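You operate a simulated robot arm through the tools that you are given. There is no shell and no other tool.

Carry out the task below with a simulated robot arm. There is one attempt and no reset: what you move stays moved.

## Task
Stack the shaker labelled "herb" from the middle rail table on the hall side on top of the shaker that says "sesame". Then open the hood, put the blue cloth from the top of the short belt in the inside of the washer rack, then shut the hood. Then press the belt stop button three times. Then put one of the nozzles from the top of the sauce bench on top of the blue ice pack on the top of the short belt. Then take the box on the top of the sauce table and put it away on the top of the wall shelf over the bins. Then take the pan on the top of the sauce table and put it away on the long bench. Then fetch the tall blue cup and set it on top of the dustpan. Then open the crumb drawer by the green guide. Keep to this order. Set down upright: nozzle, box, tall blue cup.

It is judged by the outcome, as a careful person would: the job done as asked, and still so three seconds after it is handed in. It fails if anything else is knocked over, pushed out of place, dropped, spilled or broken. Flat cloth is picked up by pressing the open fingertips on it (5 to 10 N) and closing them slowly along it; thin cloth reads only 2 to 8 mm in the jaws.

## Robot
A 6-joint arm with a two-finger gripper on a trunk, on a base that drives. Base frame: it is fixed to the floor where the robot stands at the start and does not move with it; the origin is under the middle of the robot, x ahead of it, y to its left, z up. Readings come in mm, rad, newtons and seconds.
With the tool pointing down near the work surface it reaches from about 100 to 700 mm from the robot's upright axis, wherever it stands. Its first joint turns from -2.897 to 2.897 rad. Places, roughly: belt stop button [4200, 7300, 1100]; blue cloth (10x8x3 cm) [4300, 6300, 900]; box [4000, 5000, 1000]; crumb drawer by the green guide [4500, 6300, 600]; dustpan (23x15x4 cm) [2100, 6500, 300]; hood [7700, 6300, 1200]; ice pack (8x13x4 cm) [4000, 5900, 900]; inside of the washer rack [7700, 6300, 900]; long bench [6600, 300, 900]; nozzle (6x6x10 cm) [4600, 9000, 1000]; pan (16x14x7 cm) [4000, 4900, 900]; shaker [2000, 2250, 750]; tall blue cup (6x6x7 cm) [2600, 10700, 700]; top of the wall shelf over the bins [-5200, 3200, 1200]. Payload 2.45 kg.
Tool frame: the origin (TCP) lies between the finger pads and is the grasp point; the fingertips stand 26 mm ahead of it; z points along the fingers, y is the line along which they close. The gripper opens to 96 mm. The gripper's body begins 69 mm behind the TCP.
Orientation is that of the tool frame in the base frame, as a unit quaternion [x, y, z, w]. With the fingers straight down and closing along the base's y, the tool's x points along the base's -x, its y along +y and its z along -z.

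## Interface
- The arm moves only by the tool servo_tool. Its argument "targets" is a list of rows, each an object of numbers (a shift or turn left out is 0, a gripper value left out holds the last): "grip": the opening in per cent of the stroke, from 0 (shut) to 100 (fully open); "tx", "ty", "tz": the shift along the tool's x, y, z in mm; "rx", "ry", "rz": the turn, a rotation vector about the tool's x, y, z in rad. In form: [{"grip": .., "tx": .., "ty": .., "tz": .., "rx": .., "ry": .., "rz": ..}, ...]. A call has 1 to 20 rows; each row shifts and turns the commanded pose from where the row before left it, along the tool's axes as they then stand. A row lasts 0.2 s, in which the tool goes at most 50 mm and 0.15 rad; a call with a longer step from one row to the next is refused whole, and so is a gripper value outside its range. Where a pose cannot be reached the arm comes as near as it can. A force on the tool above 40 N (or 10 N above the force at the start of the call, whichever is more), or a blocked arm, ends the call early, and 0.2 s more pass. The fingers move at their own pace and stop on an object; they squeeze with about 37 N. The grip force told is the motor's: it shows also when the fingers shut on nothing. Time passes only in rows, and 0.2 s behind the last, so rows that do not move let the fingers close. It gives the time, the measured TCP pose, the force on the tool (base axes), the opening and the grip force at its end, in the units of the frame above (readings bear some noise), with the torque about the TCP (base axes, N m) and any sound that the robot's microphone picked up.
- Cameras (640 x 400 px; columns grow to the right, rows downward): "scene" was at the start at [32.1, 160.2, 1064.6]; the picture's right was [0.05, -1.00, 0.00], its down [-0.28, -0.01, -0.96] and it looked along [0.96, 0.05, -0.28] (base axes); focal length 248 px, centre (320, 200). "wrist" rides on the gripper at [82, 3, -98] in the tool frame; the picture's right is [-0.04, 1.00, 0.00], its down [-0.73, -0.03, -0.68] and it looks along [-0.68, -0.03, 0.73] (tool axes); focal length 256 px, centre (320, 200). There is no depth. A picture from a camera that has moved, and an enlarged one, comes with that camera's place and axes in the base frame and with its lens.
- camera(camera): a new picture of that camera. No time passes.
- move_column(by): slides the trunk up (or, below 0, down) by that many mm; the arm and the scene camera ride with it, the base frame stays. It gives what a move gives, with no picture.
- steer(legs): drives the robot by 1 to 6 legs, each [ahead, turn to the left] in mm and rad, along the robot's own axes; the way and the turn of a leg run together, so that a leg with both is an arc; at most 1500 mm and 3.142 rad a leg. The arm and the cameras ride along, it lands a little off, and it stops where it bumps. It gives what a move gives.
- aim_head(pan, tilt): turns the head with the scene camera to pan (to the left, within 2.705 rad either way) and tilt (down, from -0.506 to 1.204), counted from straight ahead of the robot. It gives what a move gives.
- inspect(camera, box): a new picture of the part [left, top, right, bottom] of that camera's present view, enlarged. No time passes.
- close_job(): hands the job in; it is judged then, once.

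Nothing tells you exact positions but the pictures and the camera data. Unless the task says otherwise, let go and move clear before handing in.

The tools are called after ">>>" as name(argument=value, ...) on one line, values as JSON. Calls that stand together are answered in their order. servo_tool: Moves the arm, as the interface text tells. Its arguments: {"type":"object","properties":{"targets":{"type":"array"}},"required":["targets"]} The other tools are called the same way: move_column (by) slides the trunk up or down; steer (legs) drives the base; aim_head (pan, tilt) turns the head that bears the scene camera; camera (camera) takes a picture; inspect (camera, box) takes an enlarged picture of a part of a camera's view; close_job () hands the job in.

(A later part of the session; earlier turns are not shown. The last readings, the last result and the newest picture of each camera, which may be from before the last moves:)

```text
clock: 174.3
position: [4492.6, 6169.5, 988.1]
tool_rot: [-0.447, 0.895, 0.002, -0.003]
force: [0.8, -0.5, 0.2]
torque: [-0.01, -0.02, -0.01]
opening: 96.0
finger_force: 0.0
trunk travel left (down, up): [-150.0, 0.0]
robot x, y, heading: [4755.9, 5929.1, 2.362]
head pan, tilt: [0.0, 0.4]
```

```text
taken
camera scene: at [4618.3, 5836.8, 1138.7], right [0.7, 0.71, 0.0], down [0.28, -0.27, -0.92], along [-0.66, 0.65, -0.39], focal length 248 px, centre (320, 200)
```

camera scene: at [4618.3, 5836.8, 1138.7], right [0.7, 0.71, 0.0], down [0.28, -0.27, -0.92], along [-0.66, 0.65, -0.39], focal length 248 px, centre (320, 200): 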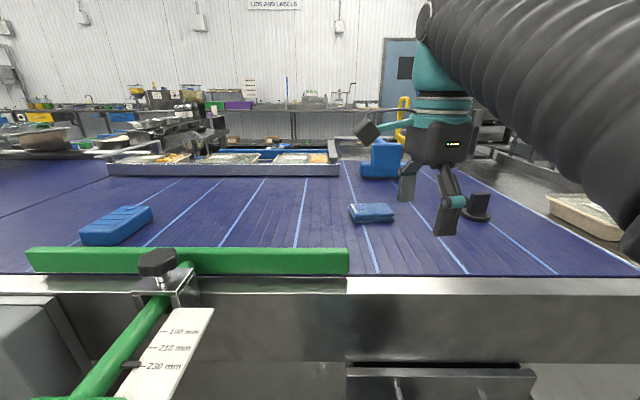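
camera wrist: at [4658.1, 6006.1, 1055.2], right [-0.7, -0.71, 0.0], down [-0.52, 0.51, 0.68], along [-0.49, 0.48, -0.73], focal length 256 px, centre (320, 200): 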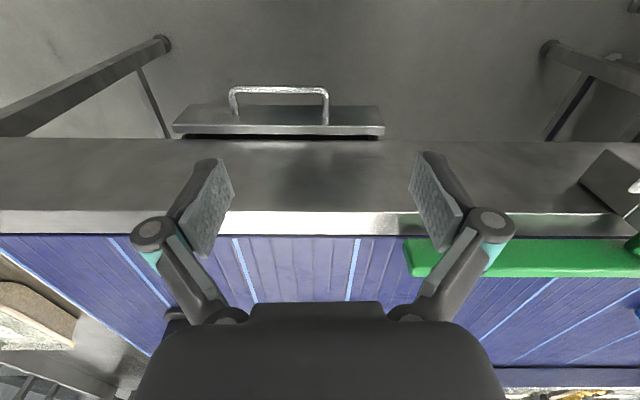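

>>> servo_tool(targets=[{"ty": 40}, {"ty": 40}, {"ty": 40}, {"ty": 40}, {"ty": 40, "tx": -5}, {"ty": 40, "tx": -6}, {}])

>>> camera(camera="wrist")

>>> camera(camera="scene")

```text
clock: 175.9
position: [4317.2, 6314.7, 965.9]
tool_rot: [-0.447, 0.895, 0.004, -0.002]
force: [0.1, 0.0, 0.1]
torque: [0.03, 0.0, -0.02]
opening: 95.9
finger_force: 0.1
out of reach, approached as far as the arm can: row 5, 6
trunk travel left (down, up): [-150.0, 0.0]
robot x, y, heading: [4755.4, 5930.1, 2.364]
head pan, tilt: [0.0, 0.4]
```

```text
taken
camera wrist: at [4265.3, 6251.0, 1064.0], right [-0.77, 0.63, 0.01], down [0.47, 0.57, 0.68], along [0.42, 0.53, -0.74], focal length 256 px, centre (320, 200)
```

wrist: 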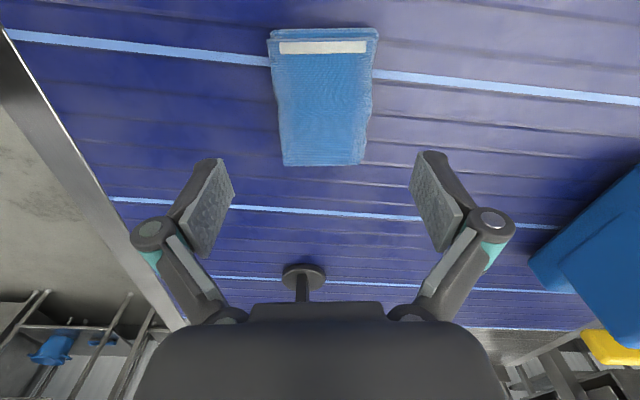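

```text
taken
camera scene: at [4618.2, 5836.9, 1138.7], right [0.7, 0.71, 0.0], down [0.28, -0.27, -0.92], along [-0.66, 0.65, -0.39], focal length 248 px, centre (320, 200)
```

scene: 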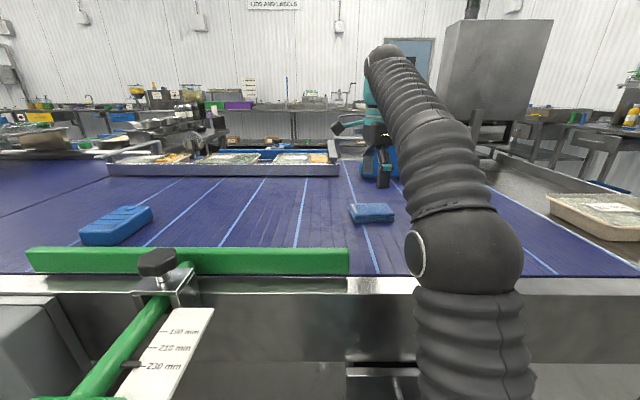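

The wrist view puts the cloth centre near (4314, 6314), aligned with the fingers. I'll trim and go down to about z=925 to check again.

>>> servo_tool(targets=[{"ty": -12, "tx": 2, "tz": 20}, {"tz": 25}, {"tz": 18}, {}])

>>> camera(camera="wrist")

>>> inspect(camera="scene", box=[320, 130, 440, 240])

```text
clock: 176.9
position: [4324.4, 6305.7, 902.7]
tool_rot: [-0.447, 0.894, 0.002, -0.001]
force: [0.7, -1.2, 0.4]
torque: [0.0, 0.01, 0.01]
opening: 96.2
finger_force: 0.0
trunk travel left (down, up): [-150.0, 0.0]
robot x, y, heading: [4752.9, 5928.5, 2.364]
head pan, tilt: [0.0, 0.4]
```

```text
taken
camera wrist: at [4272.7, 6242.1, 1000.7], right [-0.77, 0.63, 0.0], down [0.47, 0.57, 0.68], along [0.43, 0.53, -0.74], focal length 256 px, centre (320, 200)
```

wrist: 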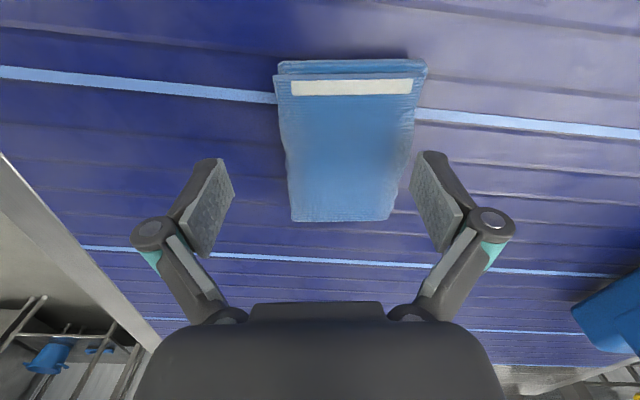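

```text
3.64 times, centred on (380, 185) of scene
camera zoom: at [4618.2, 5836.9, 1138.7], right [0.7, 0.71, 0.0], down [0.28, -0.27, -0.92], along [-0.66, 0.65, -0.39], focal length 901 px, centre (102, 254)
```

zoom: 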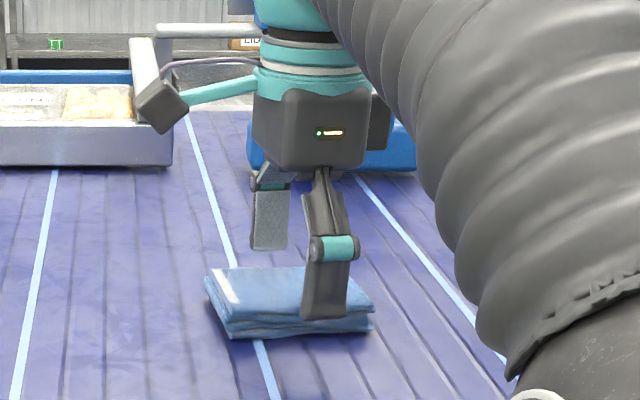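

The TCP must shift ~14 mm toward the far side. I'll raise slightly, trim, then check again before lowering over the cloth.

>>> servo_tool(targets=[{"tz": -20}, {"ty": 13.5, "tx": -1.5}, {}])

>>> camera(camera="wrist")

```text
clock: 177.7
position: [4315.5, 6315.9, 921.6]
tool_rot: [-0.447, 0.895, 0.002, -0.002]
force: [-0.2, -1.1, 0.3]
torque: [-0.02, -0.02, 0.01]
opening: 96.1
finger_force: 0.0
trunk travel left (down, up): [-150.0, 0.0]
robot x, y, heading: [4753.8, 5928.0, 2.366]
head pan, tilt: [0.0, 0.4]
```

```text
taken
camera wrist: at [4263.4, 6251.7, 1020.5], right [-0.77, 0.63, 0.0], down [0.47, 0.57, 0.68], along [0.43, 0.53, -0.74], focal length 256 px, centre (320, 200)
```

wrist: 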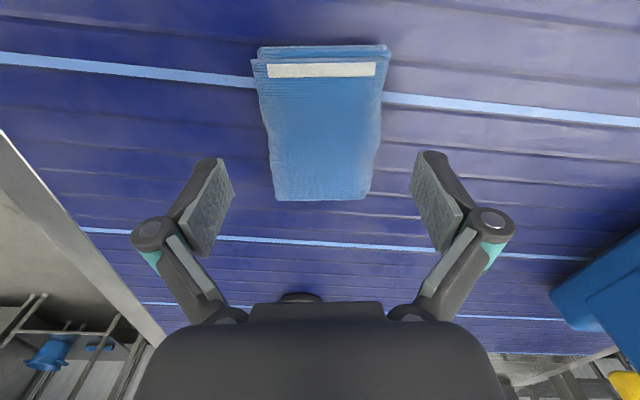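

Cloth centred. Lowering toward the belt in small steps with force watch.

>>> servo_tool(targets=[{"tz": 15}, {"tz": 12}, {"tz": 3}, {}])

>>> camera(camera="wrist")

>>> inspect(camera="scene", box=[320, 150, 440, 240])

```text
clock: 178.7
position: [4316.4, 6316.8, 891.8]
tool_rot: [-0.447, 0.894, 0.002, -0.002]
force: [-0.2, -0.2, -0.5]
torque: [-0.02, -0.01, 0.01]
opening: 96.0
finger_force: 0.2
trunk travel left (down, up): [-150.0, 0.0]
robot x, y, heading: [4751.1, 5925.3, 2.363]
head pan, tilt: [0.0, 0.4]
```

```text
taken
camera wrist: at [4263.1, 6251.7, 990.8], right [-0.77, 0.63, 0.0], down [0.47, 0.57, 0.68], along [0.43, 0.53, -0.74], focal length 256 px, centre (320, 200)
```

wrist: 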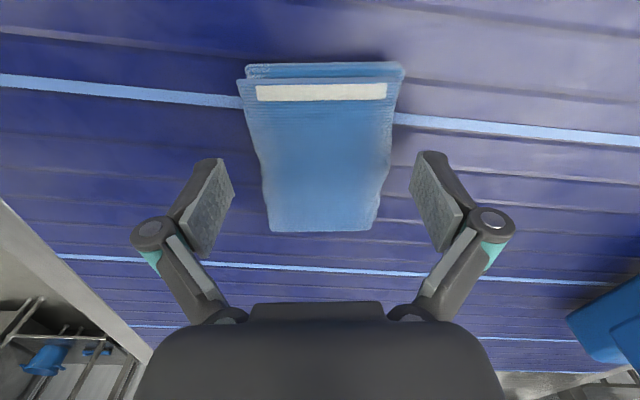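

```text
4.44 times, centred on (380, 195) of scene
camera zoom: at [4618.2, 5836.9, 1138.7], right [0.7, 0.71, 0.0], down [0.28, -0.27, -0.92], along [-0.66, 0.65, -0.39], focal length 1101 px, centre (53, 222)
```

zoom: 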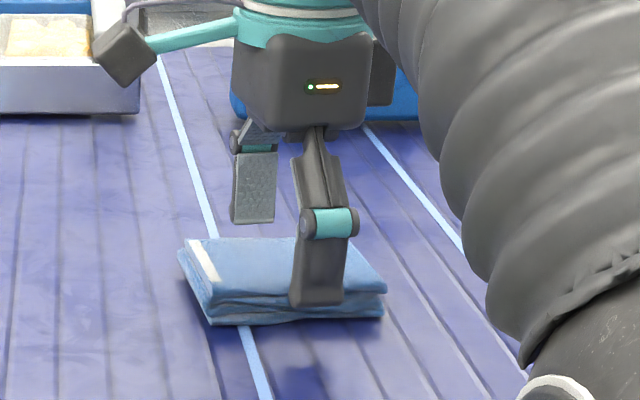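

>>> servo_tool(targets=[{"tz": 4}, {"tz": 3}, {"tz": 3}, {}])

>>> inspect(camera="scene", box=[320, 150, 440, 240])

```text
clock: 179.7
position: [4313.9, 6315.8, 881.2]
tool_rot: [-0.447, 0.894, 0.002, -0.002]
force: [0.0, -0.1, 0.3]
torque: [-0.02, -0.02, 0.0]
opening: 96.1
finger_force: 0.0
trunk travel left (down, up): [-150.0, 0.0]
robot x, y, heading: [4753.7, 5928.1, 2.362]
head pan, tilt: [0.0, 0.4]
```

```text
4.44 times, centred on (380, 195) of scene
camera zoom: at [4618.2, 5836.9, 1138.7], right [0.7, 0.71, 0.0], down [0.28, -0.27, -0.92], along [-0.66, 0.65, -0.39], focal length 1101 px, centre (53, 222)
```

zoom: 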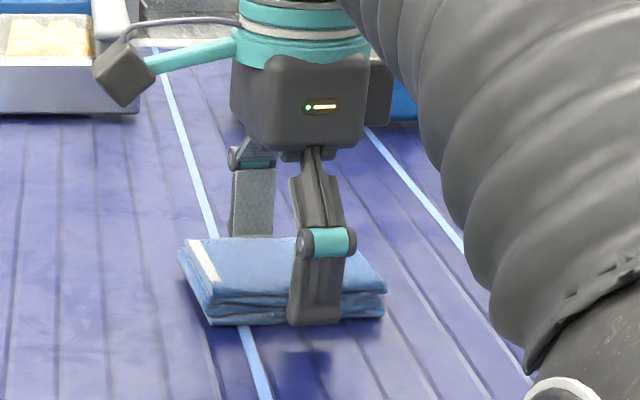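

>>> servo_tool(targets=[{"tz": 3}, {"tz": 3}, {"tz": 2}, {}])

>>> inspect(camera="scene", box=[320, 150, 440, 240])

```text
clock: 180.7
position: [4314.7, 6315.5, 874.8]
tool_rot: [-0.447, 0.894, 0.002, -0.002]
force: [-0.3, 0.3, 0.7]
torque: [-0.01, -0.04, 0.02]
opening: 96.0
finger_force: 0.1
trunk travel left (down, up): [-150.0, 0.0]
robot x, y, heading: [4758.1, 5928.8, 2.363]
head pan, tilt: [0.0, 0.4]
```

```text
4.44 times, centred on (380, 195) of scene
camera zoom: at [4618.2, 5836.9, 1138.7], right [0.7, 0.71, 0.0], down [0.28, -0.27, -0.92], along [-0.66, 0.65, -0.39], focal length 1101 px, centre (53, 222)
```

zoom: 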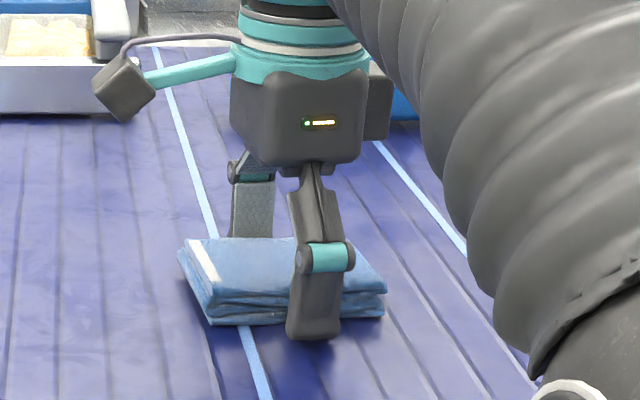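

Fingertips are just above the belt on both sides of the cloth. Closing slowly.

>>> servo_tool(targets=[{"grip": 85}, {"grip": 75}, {"grip": 65}, {"grip": 55}, {"grip": 45}, {"grip": 35}, {"grip": 25}, {"grip": 15}, {}])

>>> camera(camera="wrist")

>>> inspect(camera="scene", box=[320, 150, 440, 240])

```text
clock: 181.8
position: [4319.3, 6312.6, 880.6]
tool_rot: [-0.446, 0.895, 0.003, -0.003]
force: [8.9, -7.5, 30.8]
torque: [-0.83, -1.29, -0.03]
opening: 69.6
finger_force: 19.6
trunk travel left (down, up): [-150.0, 0.0]
robot x, y, heading: [4753.1, 5928.4, 2.364]
head pan, tilt: [0.0, 0.4]
stopped in row 5: the force on the tool passed its limit at 42 N (the readings are from after the stop); the commanded pose is now the measured one
```

```text
taken
camera wrist: at [4266.9, 6248.9, 978.6], right [-0.77, 0.63, 0.01], down [0.47, 0.57, 0.68], along [0.42, 0.53, -0.73], focal length 256 px, centre (320, 200)
```

wrist: 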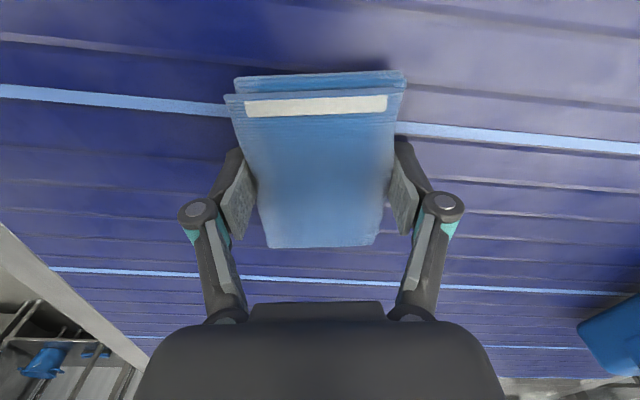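

```text
4.44 times, centred on (380, 195) of scene
camera zoom: at [4619.9, 5835.4, 1139.0], right [0.7, 0.71, 0.0], down [0.28, -0.27, -0.92], along [-0.66, 0.65, -0.39], focal length 1101 px, centre (53, 222)
```

zoom: 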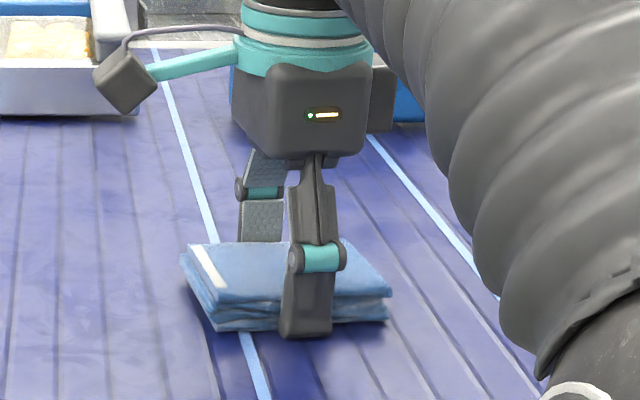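

Fingers touch both cloth sides, but the tips pressed on the belt as they swung down. I'll ease up a few mm and continue closing.

>>> servo_tool(targets=[{"tz": -3}, {"tz": -2}, {"grip": 60}, {"grip": 50}, {"grip": 40}, {}, {}])

>>> camera(camera="wrist")

>>> inspect(camera="scene", box=[320, 150, 440, 240])

```text
clock: 183.4
position: [4315.4, 6314.6, 881.2]
tool_rot: [-0.446, 0.895, 0.001, -0.002]
force: [2.1, -0.9, 1.4]
torque: [0.06, 0.02, -0.04]
opening: 68.9
finger_force: 37.1
trunk travel left (down, up): [-150.0, 0.0]
robot x, y, heading: [4753.4, 5928.6, 2.361]
head pan, tilt: [0.0, 0.4]
```

```text
taken
camera wrist: at [4264.1, 6251.2, 978.7], right [-0.77, 0.63, 0.0], down [0.47, 0.57, 0.68], along [0.43, 0.53, -0.74], focal length 256 px, centre (320, 200)
```

wrist: 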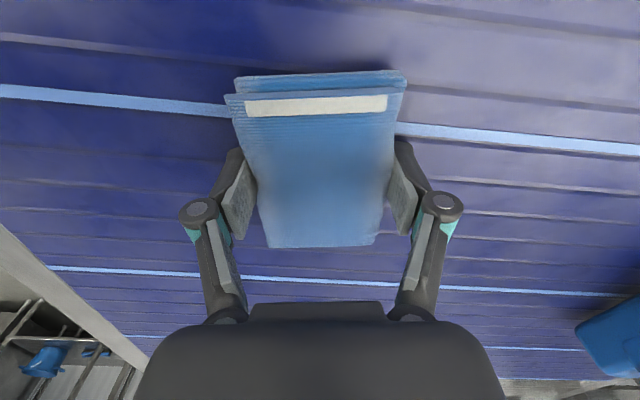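

```text
4.44 times, centred on (380, 195) of scene
camera zoom: at [4618.3, 5836.9, 1138.7], right [0.7, 0.71, 0.0], down [0.28, -0.27, -0.92], along [-0.66, 0.65, -0.39], focal length 1101 px, centre (53, 222)
```

zoom: 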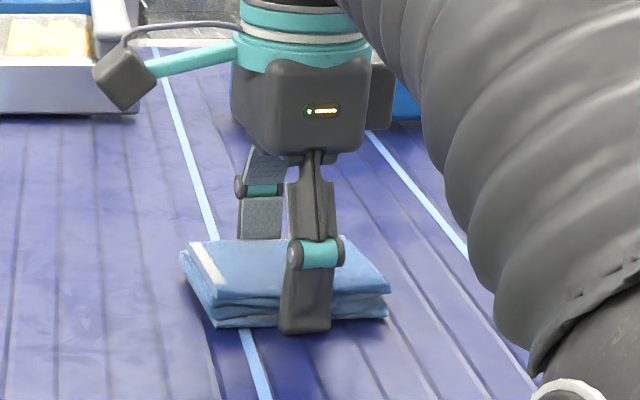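

The cloth is firmly held at 69 mm. Lifting.

>>> servo_tool(targets=[{"tz": -10}, {"tz": -20}, {"tz": -30}, {"tz": -30}, {}])

>>> camera(camera="wrist")

>>> camera(camera="scene")

```text
clock: 184.7
position: [4317.4, 6312.8, 966.6]
tool_rot: [-0.445, 0.895, 0.002, -0.002]
force: [0.8, -0.4, -1.0]
torque: [-0.01, 0.03, 0.04]
opening: 68.9
finger_force: 37.0
out of reach, approached as far as the arm can: row 4
trunk travel left (down, up): [-150.0, 0.0]
robot x, y, heading: [4754.9, 5927.4, 2.359]
head pan, tilt: [0.0, 0.4]
```

```text
taken
camera wrist: at [4266.3, 6249.2, 1064.6], right [-0.77, 0.63, 0.01], down [0.47, 0.57, 0.68], along [0.43, 0.53, -0.74], focal length 256 px, centre (320, 200)
```

wrist: 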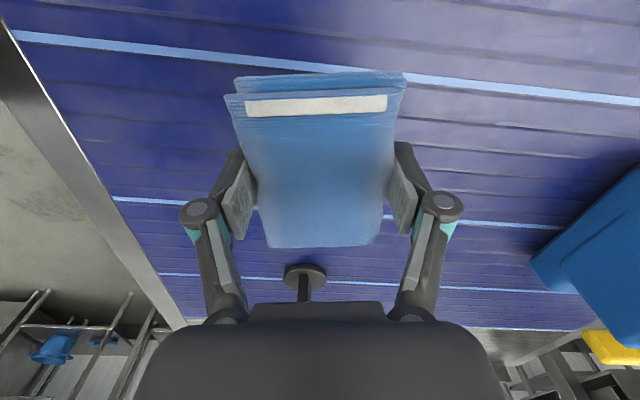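

```text
taken
camera scene: at [4618.3, 5836.9, 1138.7], right [0.7, 0.71, 0.0], down [0.28, -0.27, -0.92], along [-0.66, 0.65, -0.39], focal length 248 px, centre (320, 200)
```

scene: 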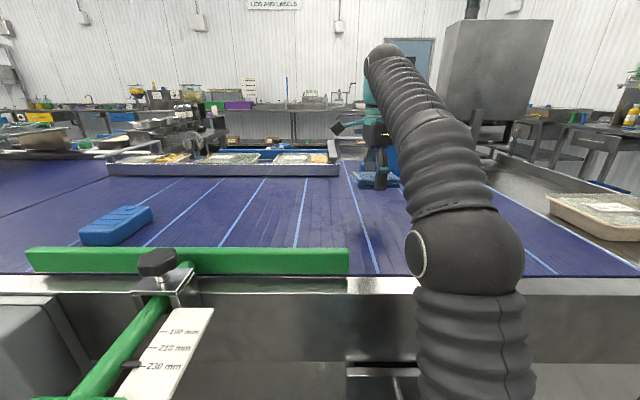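

Cloth in hand. I'll retract the arm, back away from the belt, and drive back to the washer, a bit left of its centre.

>>> servo_tool(targets=[{"ty": -35, "tx": 5}, {"ty": -40, "tx": 5}, {"ty": -40, "tx": 5}, {"ty": -40, "tx": 5}, {"ty": -40, "tx": 5, "tz": -15}, {"tz": -15}])

>>> steer(legs=[[-400, 0], [0, -2.524], [1500, 0], [70, 0], [0, 0.935]])

>>> aim_head(pan=0.0, tilt=0.25)

>>> camera(camera="scene")

>>> camera(camera="wrist")

```text
clock: 186.1
position: [4459.0, 6174.7, 995.6]
tool_rot: [-0.447, 0.895, 0.001, -0.002]
force: [0.0, -1.5, -1.4]
torque: [-0.02, 0.0, -0.03]
opening: 68.8
finger_force: 37.1
trunk travel left (down, up): [-150.0, 0.0]
robot x, y, heading: [4751.3, 5928.7, 2.365]
head pan, tilt: [0.0, 0.4]
```

```text
clock: 204.4
position: [6826.6, 5724.1, 996.2]
tool_rot: [0.317, 0.948, 0.001, 0.0]
force: [0.7, 0.2, 0.7]
torque: [0.0, 0.0, 0.07]
opening: 68.8
finger_force: 36.9
trunk travel left (down, up): [-150.0, 0.0]
robot x, y, heading: [6577.6, 5428.1, 0.793]
head pan, tilt: [0.0, 0.4]
```

```text
clock: 205.1
position: [6827.1, 5724.6, 996.9]
tool_rot: [0.316, 0.949, 0.002, 0.0]
force: [0.8, 0.4, -0.8]
torque: [0.01, 0.01, -0.01]
opening: 68.8
finger_force: 36.9
trunk travel left (down, up): [-150.0, 0.0]
robot x, y, heading: [6578.8, 5431.8, 0.786]
head pan, tilt: [0.0, 0.25]
```

```text
taken
camera scene: at [6488.8, 5562.7, 1152.7], right [0.71, -0.7, 0.0], down [-0.17, -0.18, -0.97], along [0.68, 0.69, -0.25], focal length 248 px, centre (320, 200)
```

scene: 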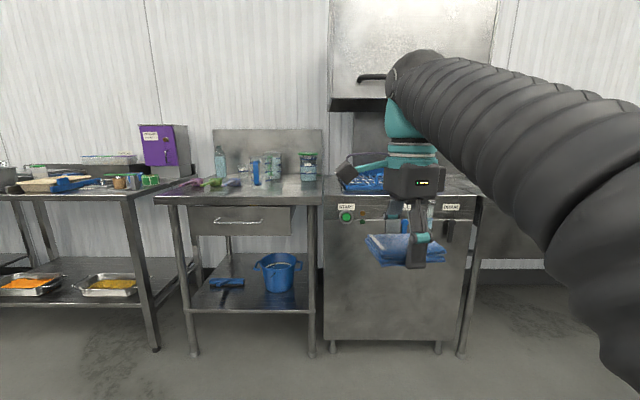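

```text
taken
camera wrist: at [6761.6, 5776.0, 1093.7], right [0.63, 0.77, 0.0], down [0.57, -0.47, 0.68], along [0.53, -0.43, -0.74], focal length 256 px, centre (320, 200)
```

wrist: 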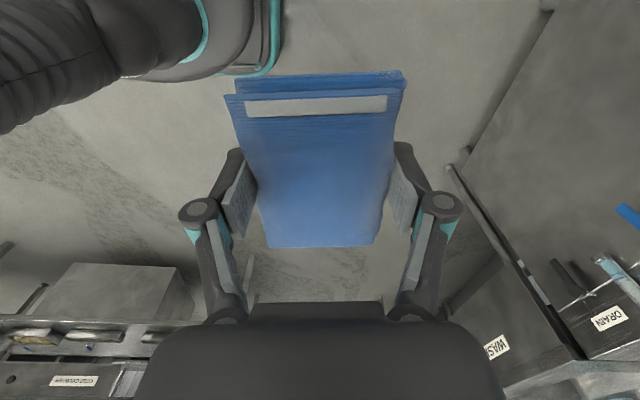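

I'm left of the washer centre with the cloth held. I'll shift the tool ~60 mm right, and drive closer, then check the rack geometry.

>>> servo_tool(targets=[{"tx": -30, "ty": -4}, {"tx": -30, "ty": -4}])

>>> steer(legs=[[550, 0]])

>>> camera(camera="scene")

>>> inspect(camera="scene", box=[320, 100, 560, 250])

```text
clock: 205.7
position: [6868.9, 5683.0, 995.7]
tool_rot: [0.317, 0.948, 0.002, 0.0]
force: [-0.6, -0.1, -0.7]
torque: [-0.04, -0.01, 0.0]
opening: 68.7
finger_force: 37.3
trunk travel left (down, up): [-150.0, 0.0]
robot x, y, heading: [6574.8, 5427.8, 0.795]
head pan, tilt: [0.0, 0.25]
```

```text
clock: 208.9
position: [7256.0, 6073.0, 993.9]
tool_rot: [0.318, 0.948, 0.002, 0.0]
force: [-0.6, 0.7, -0.7]
torque: [0.0, -0.01, -0.01]
opening: 68.8
finger_force: 37.5
trunk travel left (down, up): [-150.0, 0.0]
robot x, y, heading: [6968.1, 5821.5, 0.79]
head pan, tilt: [0.0, 0.25]
```

```text
taken
camera scene: at [6876.5, 5954.2, 1152.7], right [0.71, -0.7, 0.0], down [-0.17, -0.18, -0.97], along [0.68, 0.69, -0.25], focal length 248 px, centre (320, 200)
```

scene: 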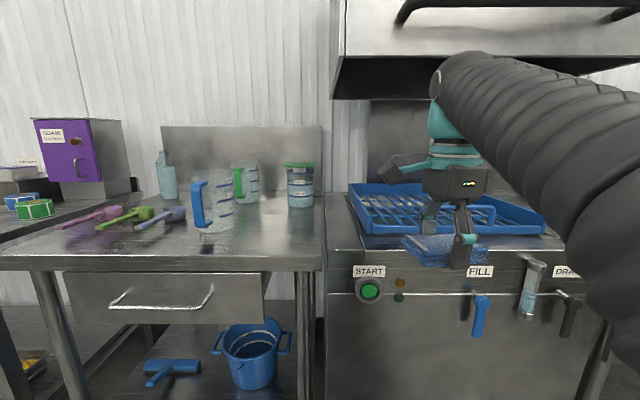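

```text
2.67 times, centred on (440, 175) of scene
camera zoom: at [6876.5, 5954.2, 1152.7], right [0.71, -0.7, 0.0], down [-0.17, -0.18, -0.97], along [0.68, 0.69, -0.25], focal length 660 px, centre (0, 267)
```

zoom: 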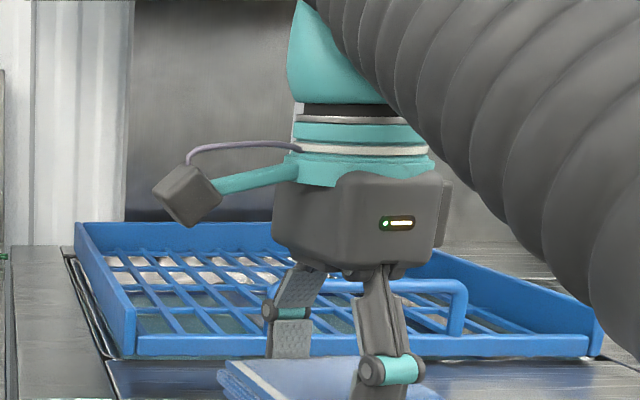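

The rack's front-left bay (left of its handle) is free: rack front at s≈9720, left wall m≈-775, handle from m≈-937. I'll shift 20 mm right and drive 215 mm closer.

>>> servo_tool(targets=[{"tx": -20, "ty": -2}, {}])

>>> steer(legs=[[215, 0]])

>>> camera(camera="scene")

>>> camera(camera="wrist")

```text
clock: 209.5
position: [7272.2, 6058.9, 993.6]
tool_rot: [0.318, 0.948, 0.002, 0.0]
force: [-0.1, -0.2, -1.0]
torque: [-0.03, 0.0, 0.01]
opening: 68.8
finger_force: 36.9
trunk travel left (down, up): [-150.0, 0.0]
robot x, y, heading: [6966.7, 5820.4, 0.79]
head pan, tilt: [0.0, 0.25]
```

```text
clock: 211.2
position: [7422.1, 6212.0, 995.4]
tool_rot: [0.317, 0.948, 0.002, -0.001]
force: [0.5, 0.3, -0.1]
torque: [0.02, 0.0, 0.02]
opening: 68.8
finger_force: 36.7
trunk travel left (down, up): [-150.0, 0.0]
robot x, y, heading: [7116.4, 5973.6, 0.794]
head pan, tilt: [0.0, 0.25]
```

```text
taken
camera scene: at [7026.8, 6105.8, 1152.7], right [0.71, -0.7, 0.0], down [-0.17, -0.18, -0.97], along [0.68, 0.69, -0.25], focal length 248 px, centre (320, 200)
```

scene: 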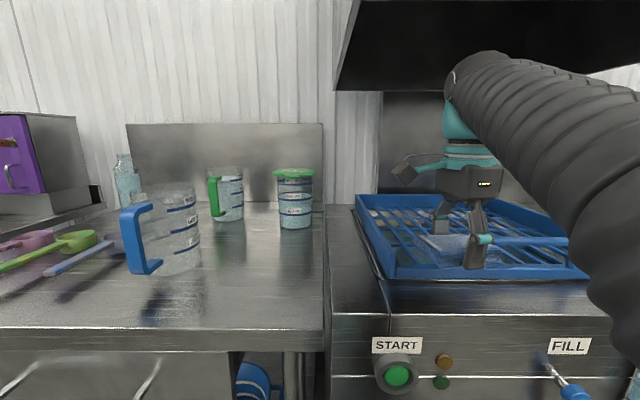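

```text
taken
camera wrist: at [7357.8, 6262.6, 1092.4], right [0.63, 0.77, 0.0], down [0.57, -0.47, 0.68], along [0.53, -0.43, -0.74], focal length 256 px, centre (320, 200)
```

wrist: 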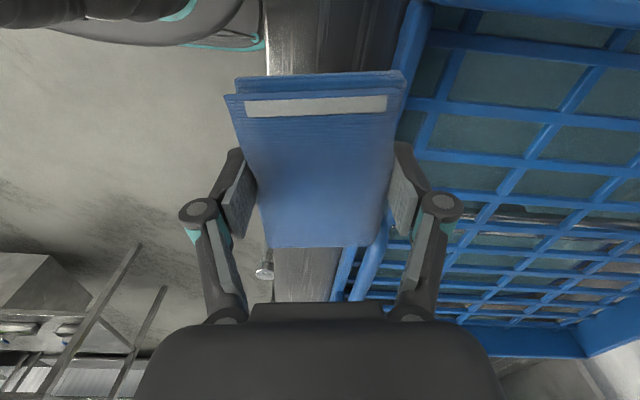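

The cloth hangs just before the rack's front wall, left of the handle. I'll lower to z≈966, then move ~168 mm forward over the wall.

>>> servo_tool(targets=[{"tz": 15}, {"tz": 13}, {}])

>>> servo_tool(targets=[{"ty": 28, "tx": -4}, {"ty": 28, "tx": -4}, {"ty": 28, "tx": -4}, {"ty": 28, "tx": -4}, {"ty": 28, "tx": -4}, {"ty": 26, "tx": -3}, {}])

>>> camera(camera="scene")

>>> camera(camera="wrist")

```text
clock: 211.9
position: [7421.4, 6212.1, 967.4]
tool_rot: [0.317, 0.948, 0.001, 0.0]
force: [0.0, 0.5, -0.5]
torque: [0.01, 0.0, 0.02]
opening: 68.9
finger_force: 36.7
trunk travel left (down, up): [-150.0, 0.0]
robot x, y, heading: [7116.9, 5972.0, 0.792]
head pan, tilt: [0.0, 0.25]
```

```text
clock: 213.6
position: [7541.3, 6330.3, 967.7]
tool_rot: [0.318, 0.948, 0.002, 0.0]
force: [-0.1, 0.2, -0.5]
torque: [-0.03, -0.03, 0.0]
opening: 68.9
finger_force: 36.8
trunk travel left (down, up): [-150.0, 0.0]
robot x, y, heading: [7120.1, 5973.6, 0.793]
head pan, tilt: [0.0, 0.25]
```

```text
taken
camera scene: at [7026.8, 6105.8, 1152.7], right [0.71, -0.7, 0.0], down [-0.17, -0.18, -0.97], along [0.68, 0.69, -0.25], focal length 248 px, centre (320, 200)
```

scene: 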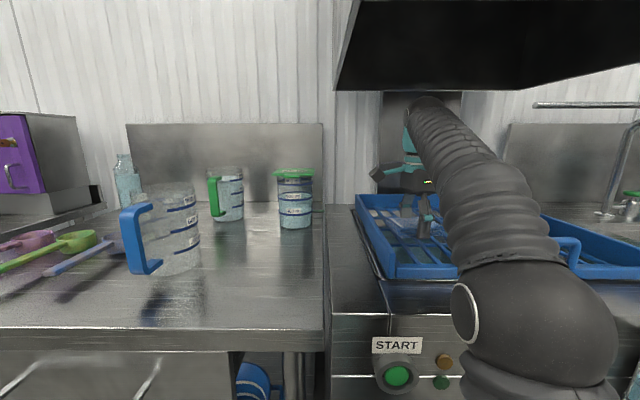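

```text
taken
camera wrist: at [7476.8, 6381.6, 1065.1], right [0.63, 0.77, 0.0], down [0.57, -0.47, 0.68], along [0.53, -0.43, -0.74], focal length 256 px, centre (320, 200)
```

wrist: 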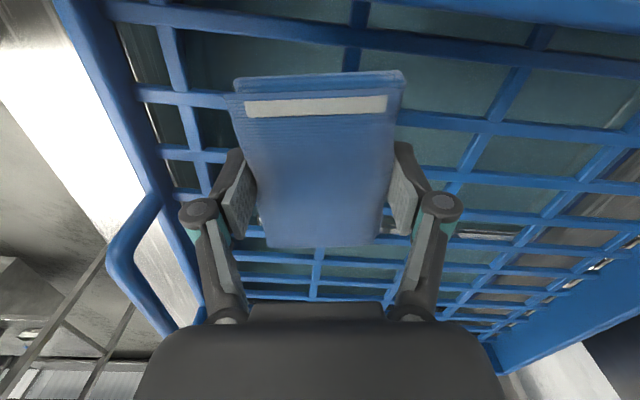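

The cloth is above the rack grid, inside all walls. Lowering gently.

>>> servo_tool(targets=[{"tz": 10}, {"tz": 10}, {"tz": 5}, {}])

>>> servo_tool(targets=[{"tz": 3}, {"tz": 3}, {"tz": 3}, {}])

```text
clock: 214.6
position: [7540.5, 6330.4, 942.0]
tool_rot: [0.317, 0.948, 0.002, 0.0]
force: [1.0, 0.3, -0.6]
torque: [0.02, 0.03, 0.0]
opening: 68.8
finger_force: 36.7
trunk travel left (down, up): [-150.0, 0.0]
robot x, y, heading: [7118.2, 5973.8, 0.793]
head pan, tilt: [0.0, 0.25]
```

```text
clock: 215.6
position: [7539.8, 6329.4, 934.0]
tool_rot: [0.317, 0.948, 0.003, 0.0]
force: [0.2, -0.1, -0.4]
torque: [0.03, 0.04, -0.02]
opening: 68.6
finger_force: 36.9
trunk travel left (down, up): [-150.0, 0.0]
robot x, y, heading: [7117.5, 5971.6, 0.793]
head pan, tilt: [0.0, 0.25]
```

>>> servo_tool(targets=[{"tz": 3}, {"tz": 3}, {}])

>>> servo_tool(targets=[{"tz": 3}, {"tz": 3}, {}])

>>> camera(camera="scene")

```text
clock: 216.2
position: [7538.9, 6327.8, 932.9]
tool_rot: [0.317, 0.948, 0.007, 0.003]
force: [0.1, 0.4, 18.9]
torque: [-0.56, 0.59, 0.0]
opening: 69.2
finger_force: 36.8
trunk travel left (down, up): [-150.0, 0.0]
robot x, y, heading: [7117.2, 5974.3, 0.791]
head pan, tilt: [0.0, 0.25]
stopped in row 3: the force on the tool passed its limit at 42 N (the readings are from after the stop); the commanded pose is now the measured one
```

```text
clock: 216.6
position: [7537.3, 6328.2, 934.2]
tool_rot: [0.316, 0.949, 0.009, 0.006]
force: [-1.2, 0.5, 18.0]
torque: [-0.5, 0.53, -0.02]
opening: 69.0
finger_force: 37.3
trunk travel left (down, up): [-150.0, 0.0]
robot x, y, heading: [7116.2, 5971.1, 0.79]
head pan, tilt: [0.0, 0.25]
stopped in row 2: the force on the tool passed its limit at 45 N (the readings are from after the stop); the commanded pose is now the measured one
```

```text
taken
camera scene: at [7026.2, 6105.4, 1152.5], right [0.71, -0.7, 0.0], down [-0.17, -0.18, -0.97], along [0.68, 0.69, -0.25], focal length 248 px, centre (320, 200)
```

scene: 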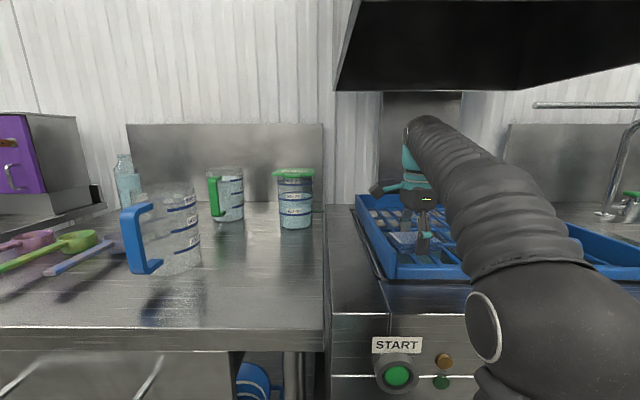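

Contact with the grid at TCP≈933. I'll ease the pressure and let go.

>>> servo_tool(targets=[{"tz": -2}, {}])

>>> servo_tool(targets=[{"grip": 75}, {"grip": 85}, {"grip": 95}, {"grip": 100}, {}])

>>> servo_tool(targets=[{"tz": -15}, {"tz": -15}, {"tz": -10}, {}])

>>> camera(camera="wrist")

```text
clock: 217.2
position: [7539.3, 6329.2, 932.9]
tool_rot: [0.318, 0.948, 0.007, 0.003]
force: [-1.9, -2.2, 3.7]
torque: [-0.21, 0.16, 0.0]
opening: 68.9
finger_force: 37.1
trunk travel left (down, up): [-150.0, 0.0]
robot x, y, heading: [7117.6, 5971.0, 0.793]
head pan, tilt: [0.0, 0.25]
```

```text
clock: 218.4
position: [7539.8, 6330.0, 932.9]
tool_rot: [0.317, 0.948, 0.008, 0.003]
force: [0.3, -0.2, -0.4]
torque: [-0.02, -0.01, 0.0]
opening: 96.1
finger_force: 0.1
trunk travel left (down, up): [-150.0, 0.0]
robot x, y, heading: [7117.5, 5972.5, 0.794]
head pan, tilt: [0.0, 0.25]
```

```text
clock: 219.4
position: [7539.4, 6327.5, 974.1]
tool_rot: [0.317, 0.948, 0.008, 0.005]
force: [-0.7, 0.7, 0.0]
torque: [0.01, -0.01, 0.0]
opening: 95.9
finger_force: 0.1
trunk travel left (down, up): [-150.0, 0.0]
robot x, y, heading: [7117.0, 5970.0, 0.795]
head pan, tilt: [0.0, 0.25]
```

```text
taken
camera wrist: at [7474.3, 6378.6, 1071.1], right [0.63, 0.77, 0.02], down [0.56, -0.47, 0.68], along [0.53, -0.42, -0.73], focal length 256 px, centre (320, 200)
```

wrist: 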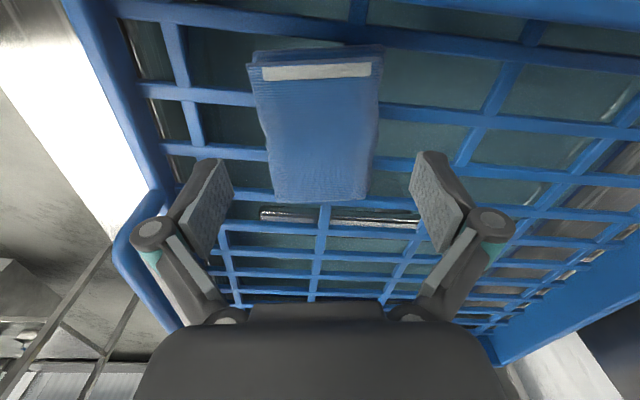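

The cloth lies in the rack. I'll retract out over the front wall, then back off.

>>> servo_tool(targets=[{"tz": -12}, {"ty": -28, "tx": 4}, {"ty": -28, "tx": 4}, {"ty": -28, "tx": 4}, {"ty": -28, "tx": 4}, {"ty": -28, "tx": 4}, {"ty": -30, "tx": 4}, {"ty": -30, "tx": 4}, {}])

>>> camera(camera="scene")

```text
clock: 221.4
position: [7394.7, 6185.3, 981.8]
tool_rot: [0.317, 0.948, 0.008, 0.003]
force: [0.4, 0.3, -1.2]
torque: [0.03, 0.01, 0.01]
opening: 95.9
finger_force: 0.0
trunk travel left (down, up): [-150.0, 0.0]
robot x, y, heading: [7116.2, 5970.8, 0.793]
head pan, tilt: [0.0, 0.25]
```

```text
taken
camera scene: at [7026.9, 6105.9, 1152.7], right [0.71, -0.7, 0.0], down [-0.17, -0.18, -0.97], along [0.68, 0.69, -0.25], focal length 248 px, centre (320, 200)
```

scene: 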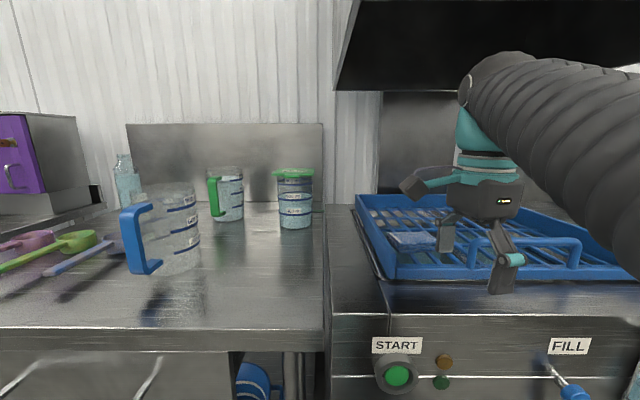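

The cloth lies inside the rack. To shut the hood I'll back off, shift over to the washer's centre line, and set the tool for the bar again.

>>> steer(legs=[[-300, 0], [0, 0.51], [-400, 0], [0, -0.528]])

>>> servo_tool(targets=[{"rz": -0.1428}, {"rz": -0.1428}, {"rz": -0.1428}, {"rz": -0.1428}, {"rz": -0.1428}, {"rz": -0.1428}, {"rz": -0.1428}, {"rz": -0.1428}, {"rz": -0.1428}, {"rz": -0.1428}, {"rz": 0.0}])

>>> camera(camera="scene")

```text
clock: 228.5
position: [7083.0, 5581.1, 981.6]
tool_rot: [0.327, 0.945, 0.008, 0.004]
force: [-0.3, 0.5, -0.3]
torque: [0.01, -0.03, 0.02]
opening: 96.1
finger_force: 0.1
trunk travel left (down, up): [-150.0, 0.0]
robot x, y, heading: [6797.6, 5374.9, 0.768]
head pan, tilt: [0.0, 0.25]
```

```text
clock: 230.9
position: [7083.6, 5580.2, 981.4]
tool_rot: [-0.371, 0.928, 0.004, 0.008]
force: [-0.5, -0.1, -0.5]
torque: [0.03, -0.03, -0.02]
opening: 95.9
finger_force: 0.1
trunk travel left (down, up): [-150.0, 0.0]
robot x, y, heading: [6797.8, 5370.5, 0.769]
head pan, tilt: [0.0, 0.25]
```

```text
taken
camera scene: at [6712.8, 5508.7, 1152.7], right [0.7, -0.72, 0.0], down [-0.18, -0.17, -0.97], along [0.7, 0.67, -0.25], focal length 248 px, centre (320, 200)
```

scene: 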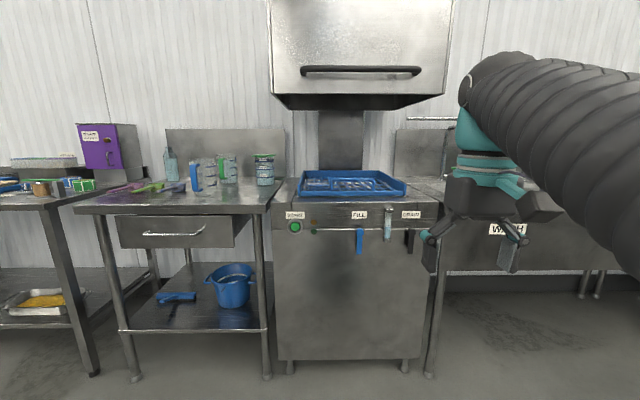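

>>> servo_tool(targets=[{"tx": -40}, {"tx": -40}, {"tx": -40}, {"tx": -40}, {"tx": -40}, {}])

>>> servo_tool(targets=[{"ry": -0.1428}, {"ry": -0.1428}, {"ry": -0.1428}, {"ry": -0.1428}, {"ry": -0.1428}, {"ry": -0.1428}, {"ry": -0.1428}, {"ry": -0.1428}, {"ry": -0.1428}, {"ry": -0.1428}, {"ry": -0.1428}, {}])

>>> servo_tool(targets=[{"rz": 0.1428}, {"rz": 0.1428}, {"rz": 0.1428}, {"rz": 0.1428}, {"rz": 0.1428}, {"rz": 0.1428}, {"rz": 0.1428}, {"rz": 0.1428}, {"rz": 0.1428}, {"rz": 0.1428}, {"rz": 0.1428}, {}])

```text
clock: 232.3
position: [7229.1, 5718.3, 985.1]
tool_rot: [-0.371, 0.928, 0.003, 0.01]
force: [0.0, -0.6, 0.5]
torque: [-0.01, -0.04, 0.01]
opening: 96.3
finger_force: 0.0
trunk travel left (down, up): [-150.0, 0.0]
robot x, y, heading: [6798.1, 5376.0, 0.767]
head pan, tilt: [0.0, 0.25]
```

```text
clock: 234.9
position: [7225.6, 5720.8, 984.4]
tool_rot: [-0.271, 0.662, 0.262, 0.647]
force: [-0.1, 0.1, 1.1]
torque: [-0.01, 0.02, 0.02]
opening: 96.0
finger_force: 0.0
out of reach, approached as far as the arm can: row 11
trunk travel left (down, up): [-150.0, 0.0]
robot x, y, heading: [6799.6, 5373.3, 0.769]
head pan, tilt: [0.0, 0.25]
```

```text
clock: 237.5
position: [7226.1, 5721.2, 984.8]
tool_rot: [0.277, 0.644, 0.655, 0.281]
force: [-0.2, -0.3, -0.2]
torque: [0.0, -0.01, 0.02]
opening: 95.9
finger_force: 0.0
trunk travel left (down, up): [-150.0, 0.0]
robot x, y, heading: [6799.7, 5373.0, 0.768]
head pan, tilt: [0.0, 0.25]
```

>>> servo_tool(targets=[{"ty": 40, "tx": 8}, {"ty": 40, "tx": 8}, {"ty": 40, "tx": 8}, {"ty": 40, "tx": 8}, {"ty": 40, "tx": 8}, {"ty": 40, "tx": 8}, {"ty": 40}, {"ty": 30}, {}])

>>> servo_tool(targets=[{"rx": -0.1}, {"rx": -0.1}, {"rx": -0.1}, {"rx": -0.1}, {}])

>>> camera(camera="scene")

>>> camera(camera="wrist")

```text
clock: 239.5
position: [7189.3, 5751.0, 1294.5]
tool_rot: [0.277, 0.645, 0.655, 0.281]
force: [0.0, -0.2, -0.3]
torque: [-0.01, 0.0, -0.05]
opening: 95.9
finger_force: 0.1
trunk travel left (down, up): [-150.0, 0.0]
robot x, y, heading: [6800.4, 5373.9, 0.774]
head pan, tilt: [0.0, 0.25]
```

```text
clock: 240.7
position: [7188.7, 5754.5, 1293.9]
tool_rot: [0.215, 0.514, 0.765, 0.324]
force: [0.5, -0.5, -0.4]
torque: [0.01, -0.01, 0.03]
opening: 96.1
finger_force: 0.2
trunk travel left (down, up): [-150.0, 0.0]
robot x, y, heading: [6801.3, 5372.6, 0.769]
head pan, tilt: [0.0, 0.25]
```

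```text
taken
camera scene: at [6712.8, 5508.7, 1152.7], right [0.7, -0.72, 0.0], down [-0.18, -0.17, -0.97], along [0.7, 0.67, -0.25], focal length 248 px, centre (320, 200)
```

scene: 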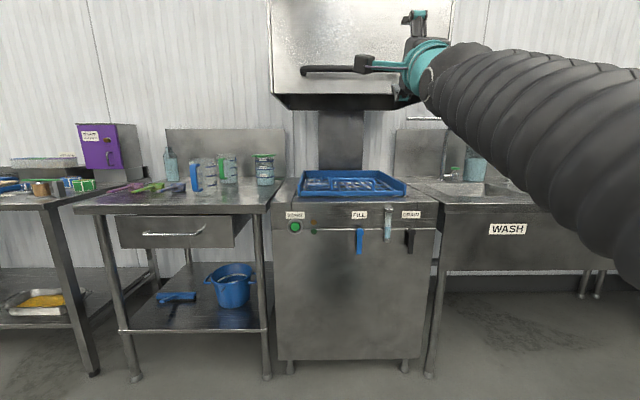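

```text
taken
camera wrist: at [7064.4, 5747.3, 1259.3], right [-0.25, -0.29, 0.92], down [0.07, -0.96, -0.28], along [0.97, 0.0, 0.26], focal length 256 px, centre (320, 200)
```

wrist: 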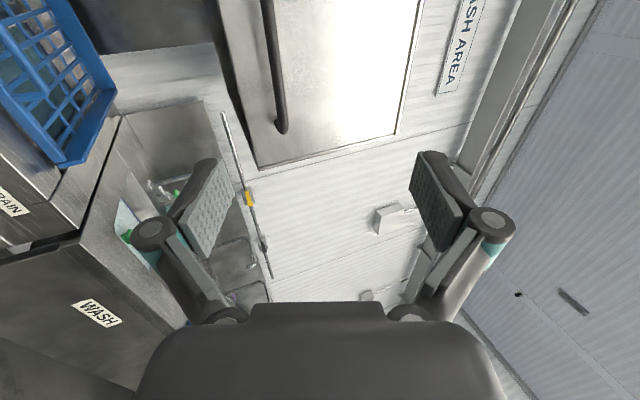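

>>> servo_tool(targets=[{"ty": 18, "tz": 7.5}, {"ty": 18, "tz": 7.5}, {"ty": 18, "tz": 7.5}, {"ty": 18, "tz": 7.5}, {}])

>>> steer(legs=[[310, 0]])

>>> camera(camera="scene")

>>> camera(camera="wrist")

```text
clock: 241.9
position: [7186.8, 5752.9, 1362.0]
tool_rot: [0.215, 0.501, 0.77, 0.331]
force: [-0.2, 0.8, 0.3]
torque: [-0.02, -0.01, -0.04]
opening: 96.0
finger_force: 0.1
out of reach, approached as far as the arm can: row 1
trunk travel left (down, up): [-150.0, 0.0]
robot x, y, heading: [6799.9, 5376.8, 0.77]
head pan, tilt: [0.0, 0.25]
```

```text
clock: 244.0
position: [7411.3, 5970.6, 1361.3]
tool_rot: [0.214, 0.501, 0.771, 0.33]
force: [-0.6, 0.1, 0.0]
torque: [-0.02, -0.02, 0.01]
opening: 95.8
finger_force: 0.0
trunk travel left (down, up): [-150.0, 0.0]
robot x, y, heading: [7020.7, 5589.6, 0.77]
head pan, tilt: [0.0, 0.25]
```

```text
taken
camera scene: at [6936.1, 5725.2, 1152.7], right [0.7, -0.72, 0.0], down [-0.18, -0.17, -0.97], along [0.7, 0.67, -0.25], focal length 248 px, centre (320, 200)
```

scene: 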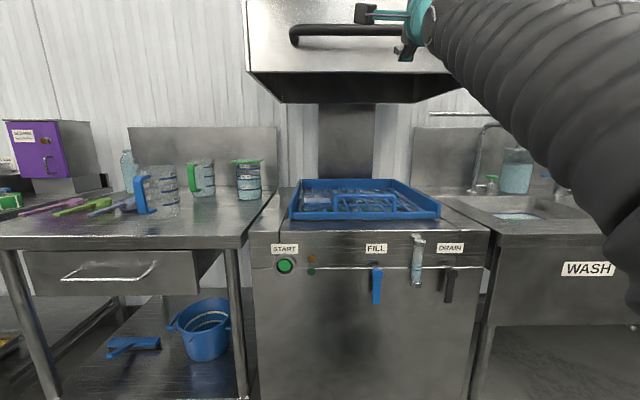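

```text
taken
camera wrist: at [7287.6, 5965.3, 1324.8], right [-0.27, -0.31, 0.91], down [0.07, -0.95, -0.3], along [0.96, -0.02, 0.27], focal length 256 px, centre (320, 200)
```

wrist: 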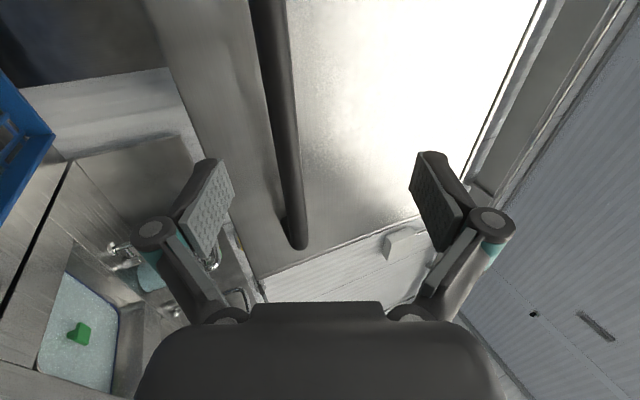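

>>> servo_tool(targets=[{"ty": 10, "tz": 4}, {}])

>>> steer(legs=[[80, 0]])

>>> camera(camera="wrist")

>>> camera(camera="scene")

```text
clock: 244.6
position: [7409.7, 5968.5, 1372.3]
tool_rot: [0.215, 0.501, 0.771, 0.33]
force: [-0.1, -0.2, -0.2]
torque: [0.03, -0.02, 0.0]
opening: 96.0
finger_force: 0.0
trunk travel left (down, up): [-150.0, 0.0]
robot x, y, heading: [7025.0, 5589.4, 0.767]
head pan, tilt: [0.0, 0.25]
```

```text
clock: 245.6
position: [7468.9, 6026.6, 1373.2]
tool_rot: [0.215, 0.501, 0.771, 0.33]
force: [-0.3, -0.5, 1.5]
torque: [-0.03, -0.01, -0.01]
opening: 95.9
finger_force: 0.1
trunk travel left (down, up): [-150.0, 0.0]
robot x, y, heading: [7080.9, 5650.2, 0.774]
head pan, tilt: [0.0, 0.25]
```

```text
taken
camera wrist: at [7345.7, 6021.7, 1335.6], right [-0.27, -0.31, 0.91], down [0.07, -0.95, -0.3], along [0.96, -0.02, 0.27], focal length 256 px, centre (320, 200)
```

wrist: 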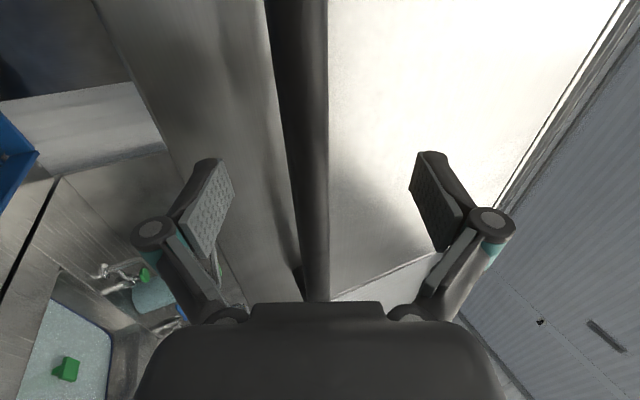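

```text
taken
camera scene: at [6994.5, 5781.8, 1152.7], right [0.7, -0.72, 0.0], down [-0.18, -0.17, -0.97], along [0.7, 0.67, -0.25], focal length 248 px, centre (320, 200)
```

scene: 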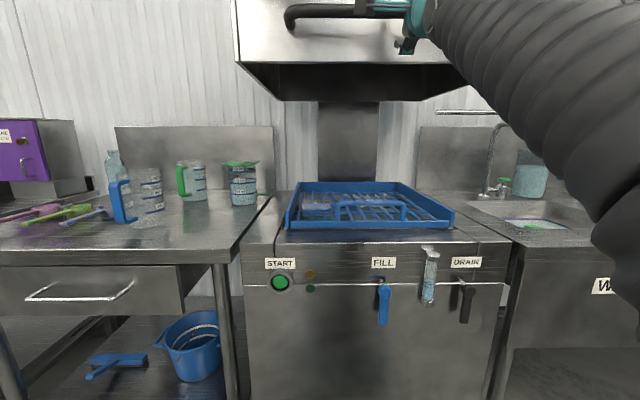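

The bar is centred, ~24 mm ahead. Moving in and closing.

>>> servo_tool(targets=[{"tz": 10, "ty": -4.5}, {"tz": 10, "ty": -4.5}, {}])

>>> servo_tool(targets=[{"grip": 50}, {"grip": 30}, {"grip": 15}, {"grip": 8}, {"grip": 5}, {}])

>>> camera(camera="wrist")

```text
clock: 246.4
position: [7484.3, 6040.4, 1372.4]
tool_rot: [0.215, 0.502, 0.77, 0.33]
force: [1.1, -0.2, -0.2]
torque: [-0.02, 0.02, 0.01]
opening: 96.0
finger_force: 0.1
trunk travel left (down, up): [-150.0, 0.0]
robot x, y, heading: [7083.3, 5648.9, 0.772]
head pan, tilt: [0.0, 0.25]
```

```text
clock: 247.8
position: [7481.3, 6039.2, 1374.3]
tool_rot: [0.214, 0.499, 0.772, 0.33]
force: [-4.8, -5.8, 12.4]
torque: [0.41, 0.31, 0.53]
opening: 20.0
finger_force: 45.7
trunk travel left (down, up): [-150.0, 0.0]
robot x, y, heading: [7082.8, 5647.8, 0.768]
head pan, tilt: [0.0, 0.25]
```

```text
taken
camera wrist: at [7359.9, 6035.2, 1336.5], right [-0.27, -0.31, 0.91], down [0.07, -0.95, -0.3], along [0.96, -0.02, 0.27], focal length 256 px, centre (320, 200)
```

wrist: 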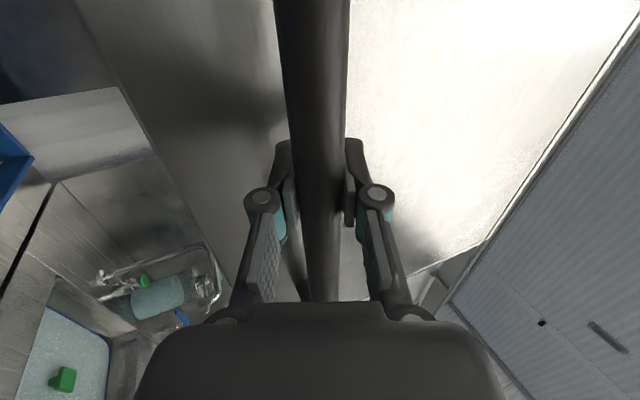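

Gripped. A quick gentle upward nudge tells whether the hood really was at its end stop; then I'll pull it down.

>>> servo_tool(targets=[{"ty": 3, "tz": 1.3}, {"ty": 3, "tz": 1.3}, {}])

```text
clock: 248.6
position: [7485.7, 6041.9, 1376.5]
tool_rot: [0.216, 0.503, 0.769, 0.329]
force: [-5.6, -5.3, -12.5]
torque: [0.5, 0.33, 0.19]
opening: 20.4
finger_force: 44.9
trunk travel left (down, up): [-150.0, 0.0]
robot x, y, heading: [7081.1, 5645.3, 0.772]
head pan, tilt: [0.0, 0.25]
```

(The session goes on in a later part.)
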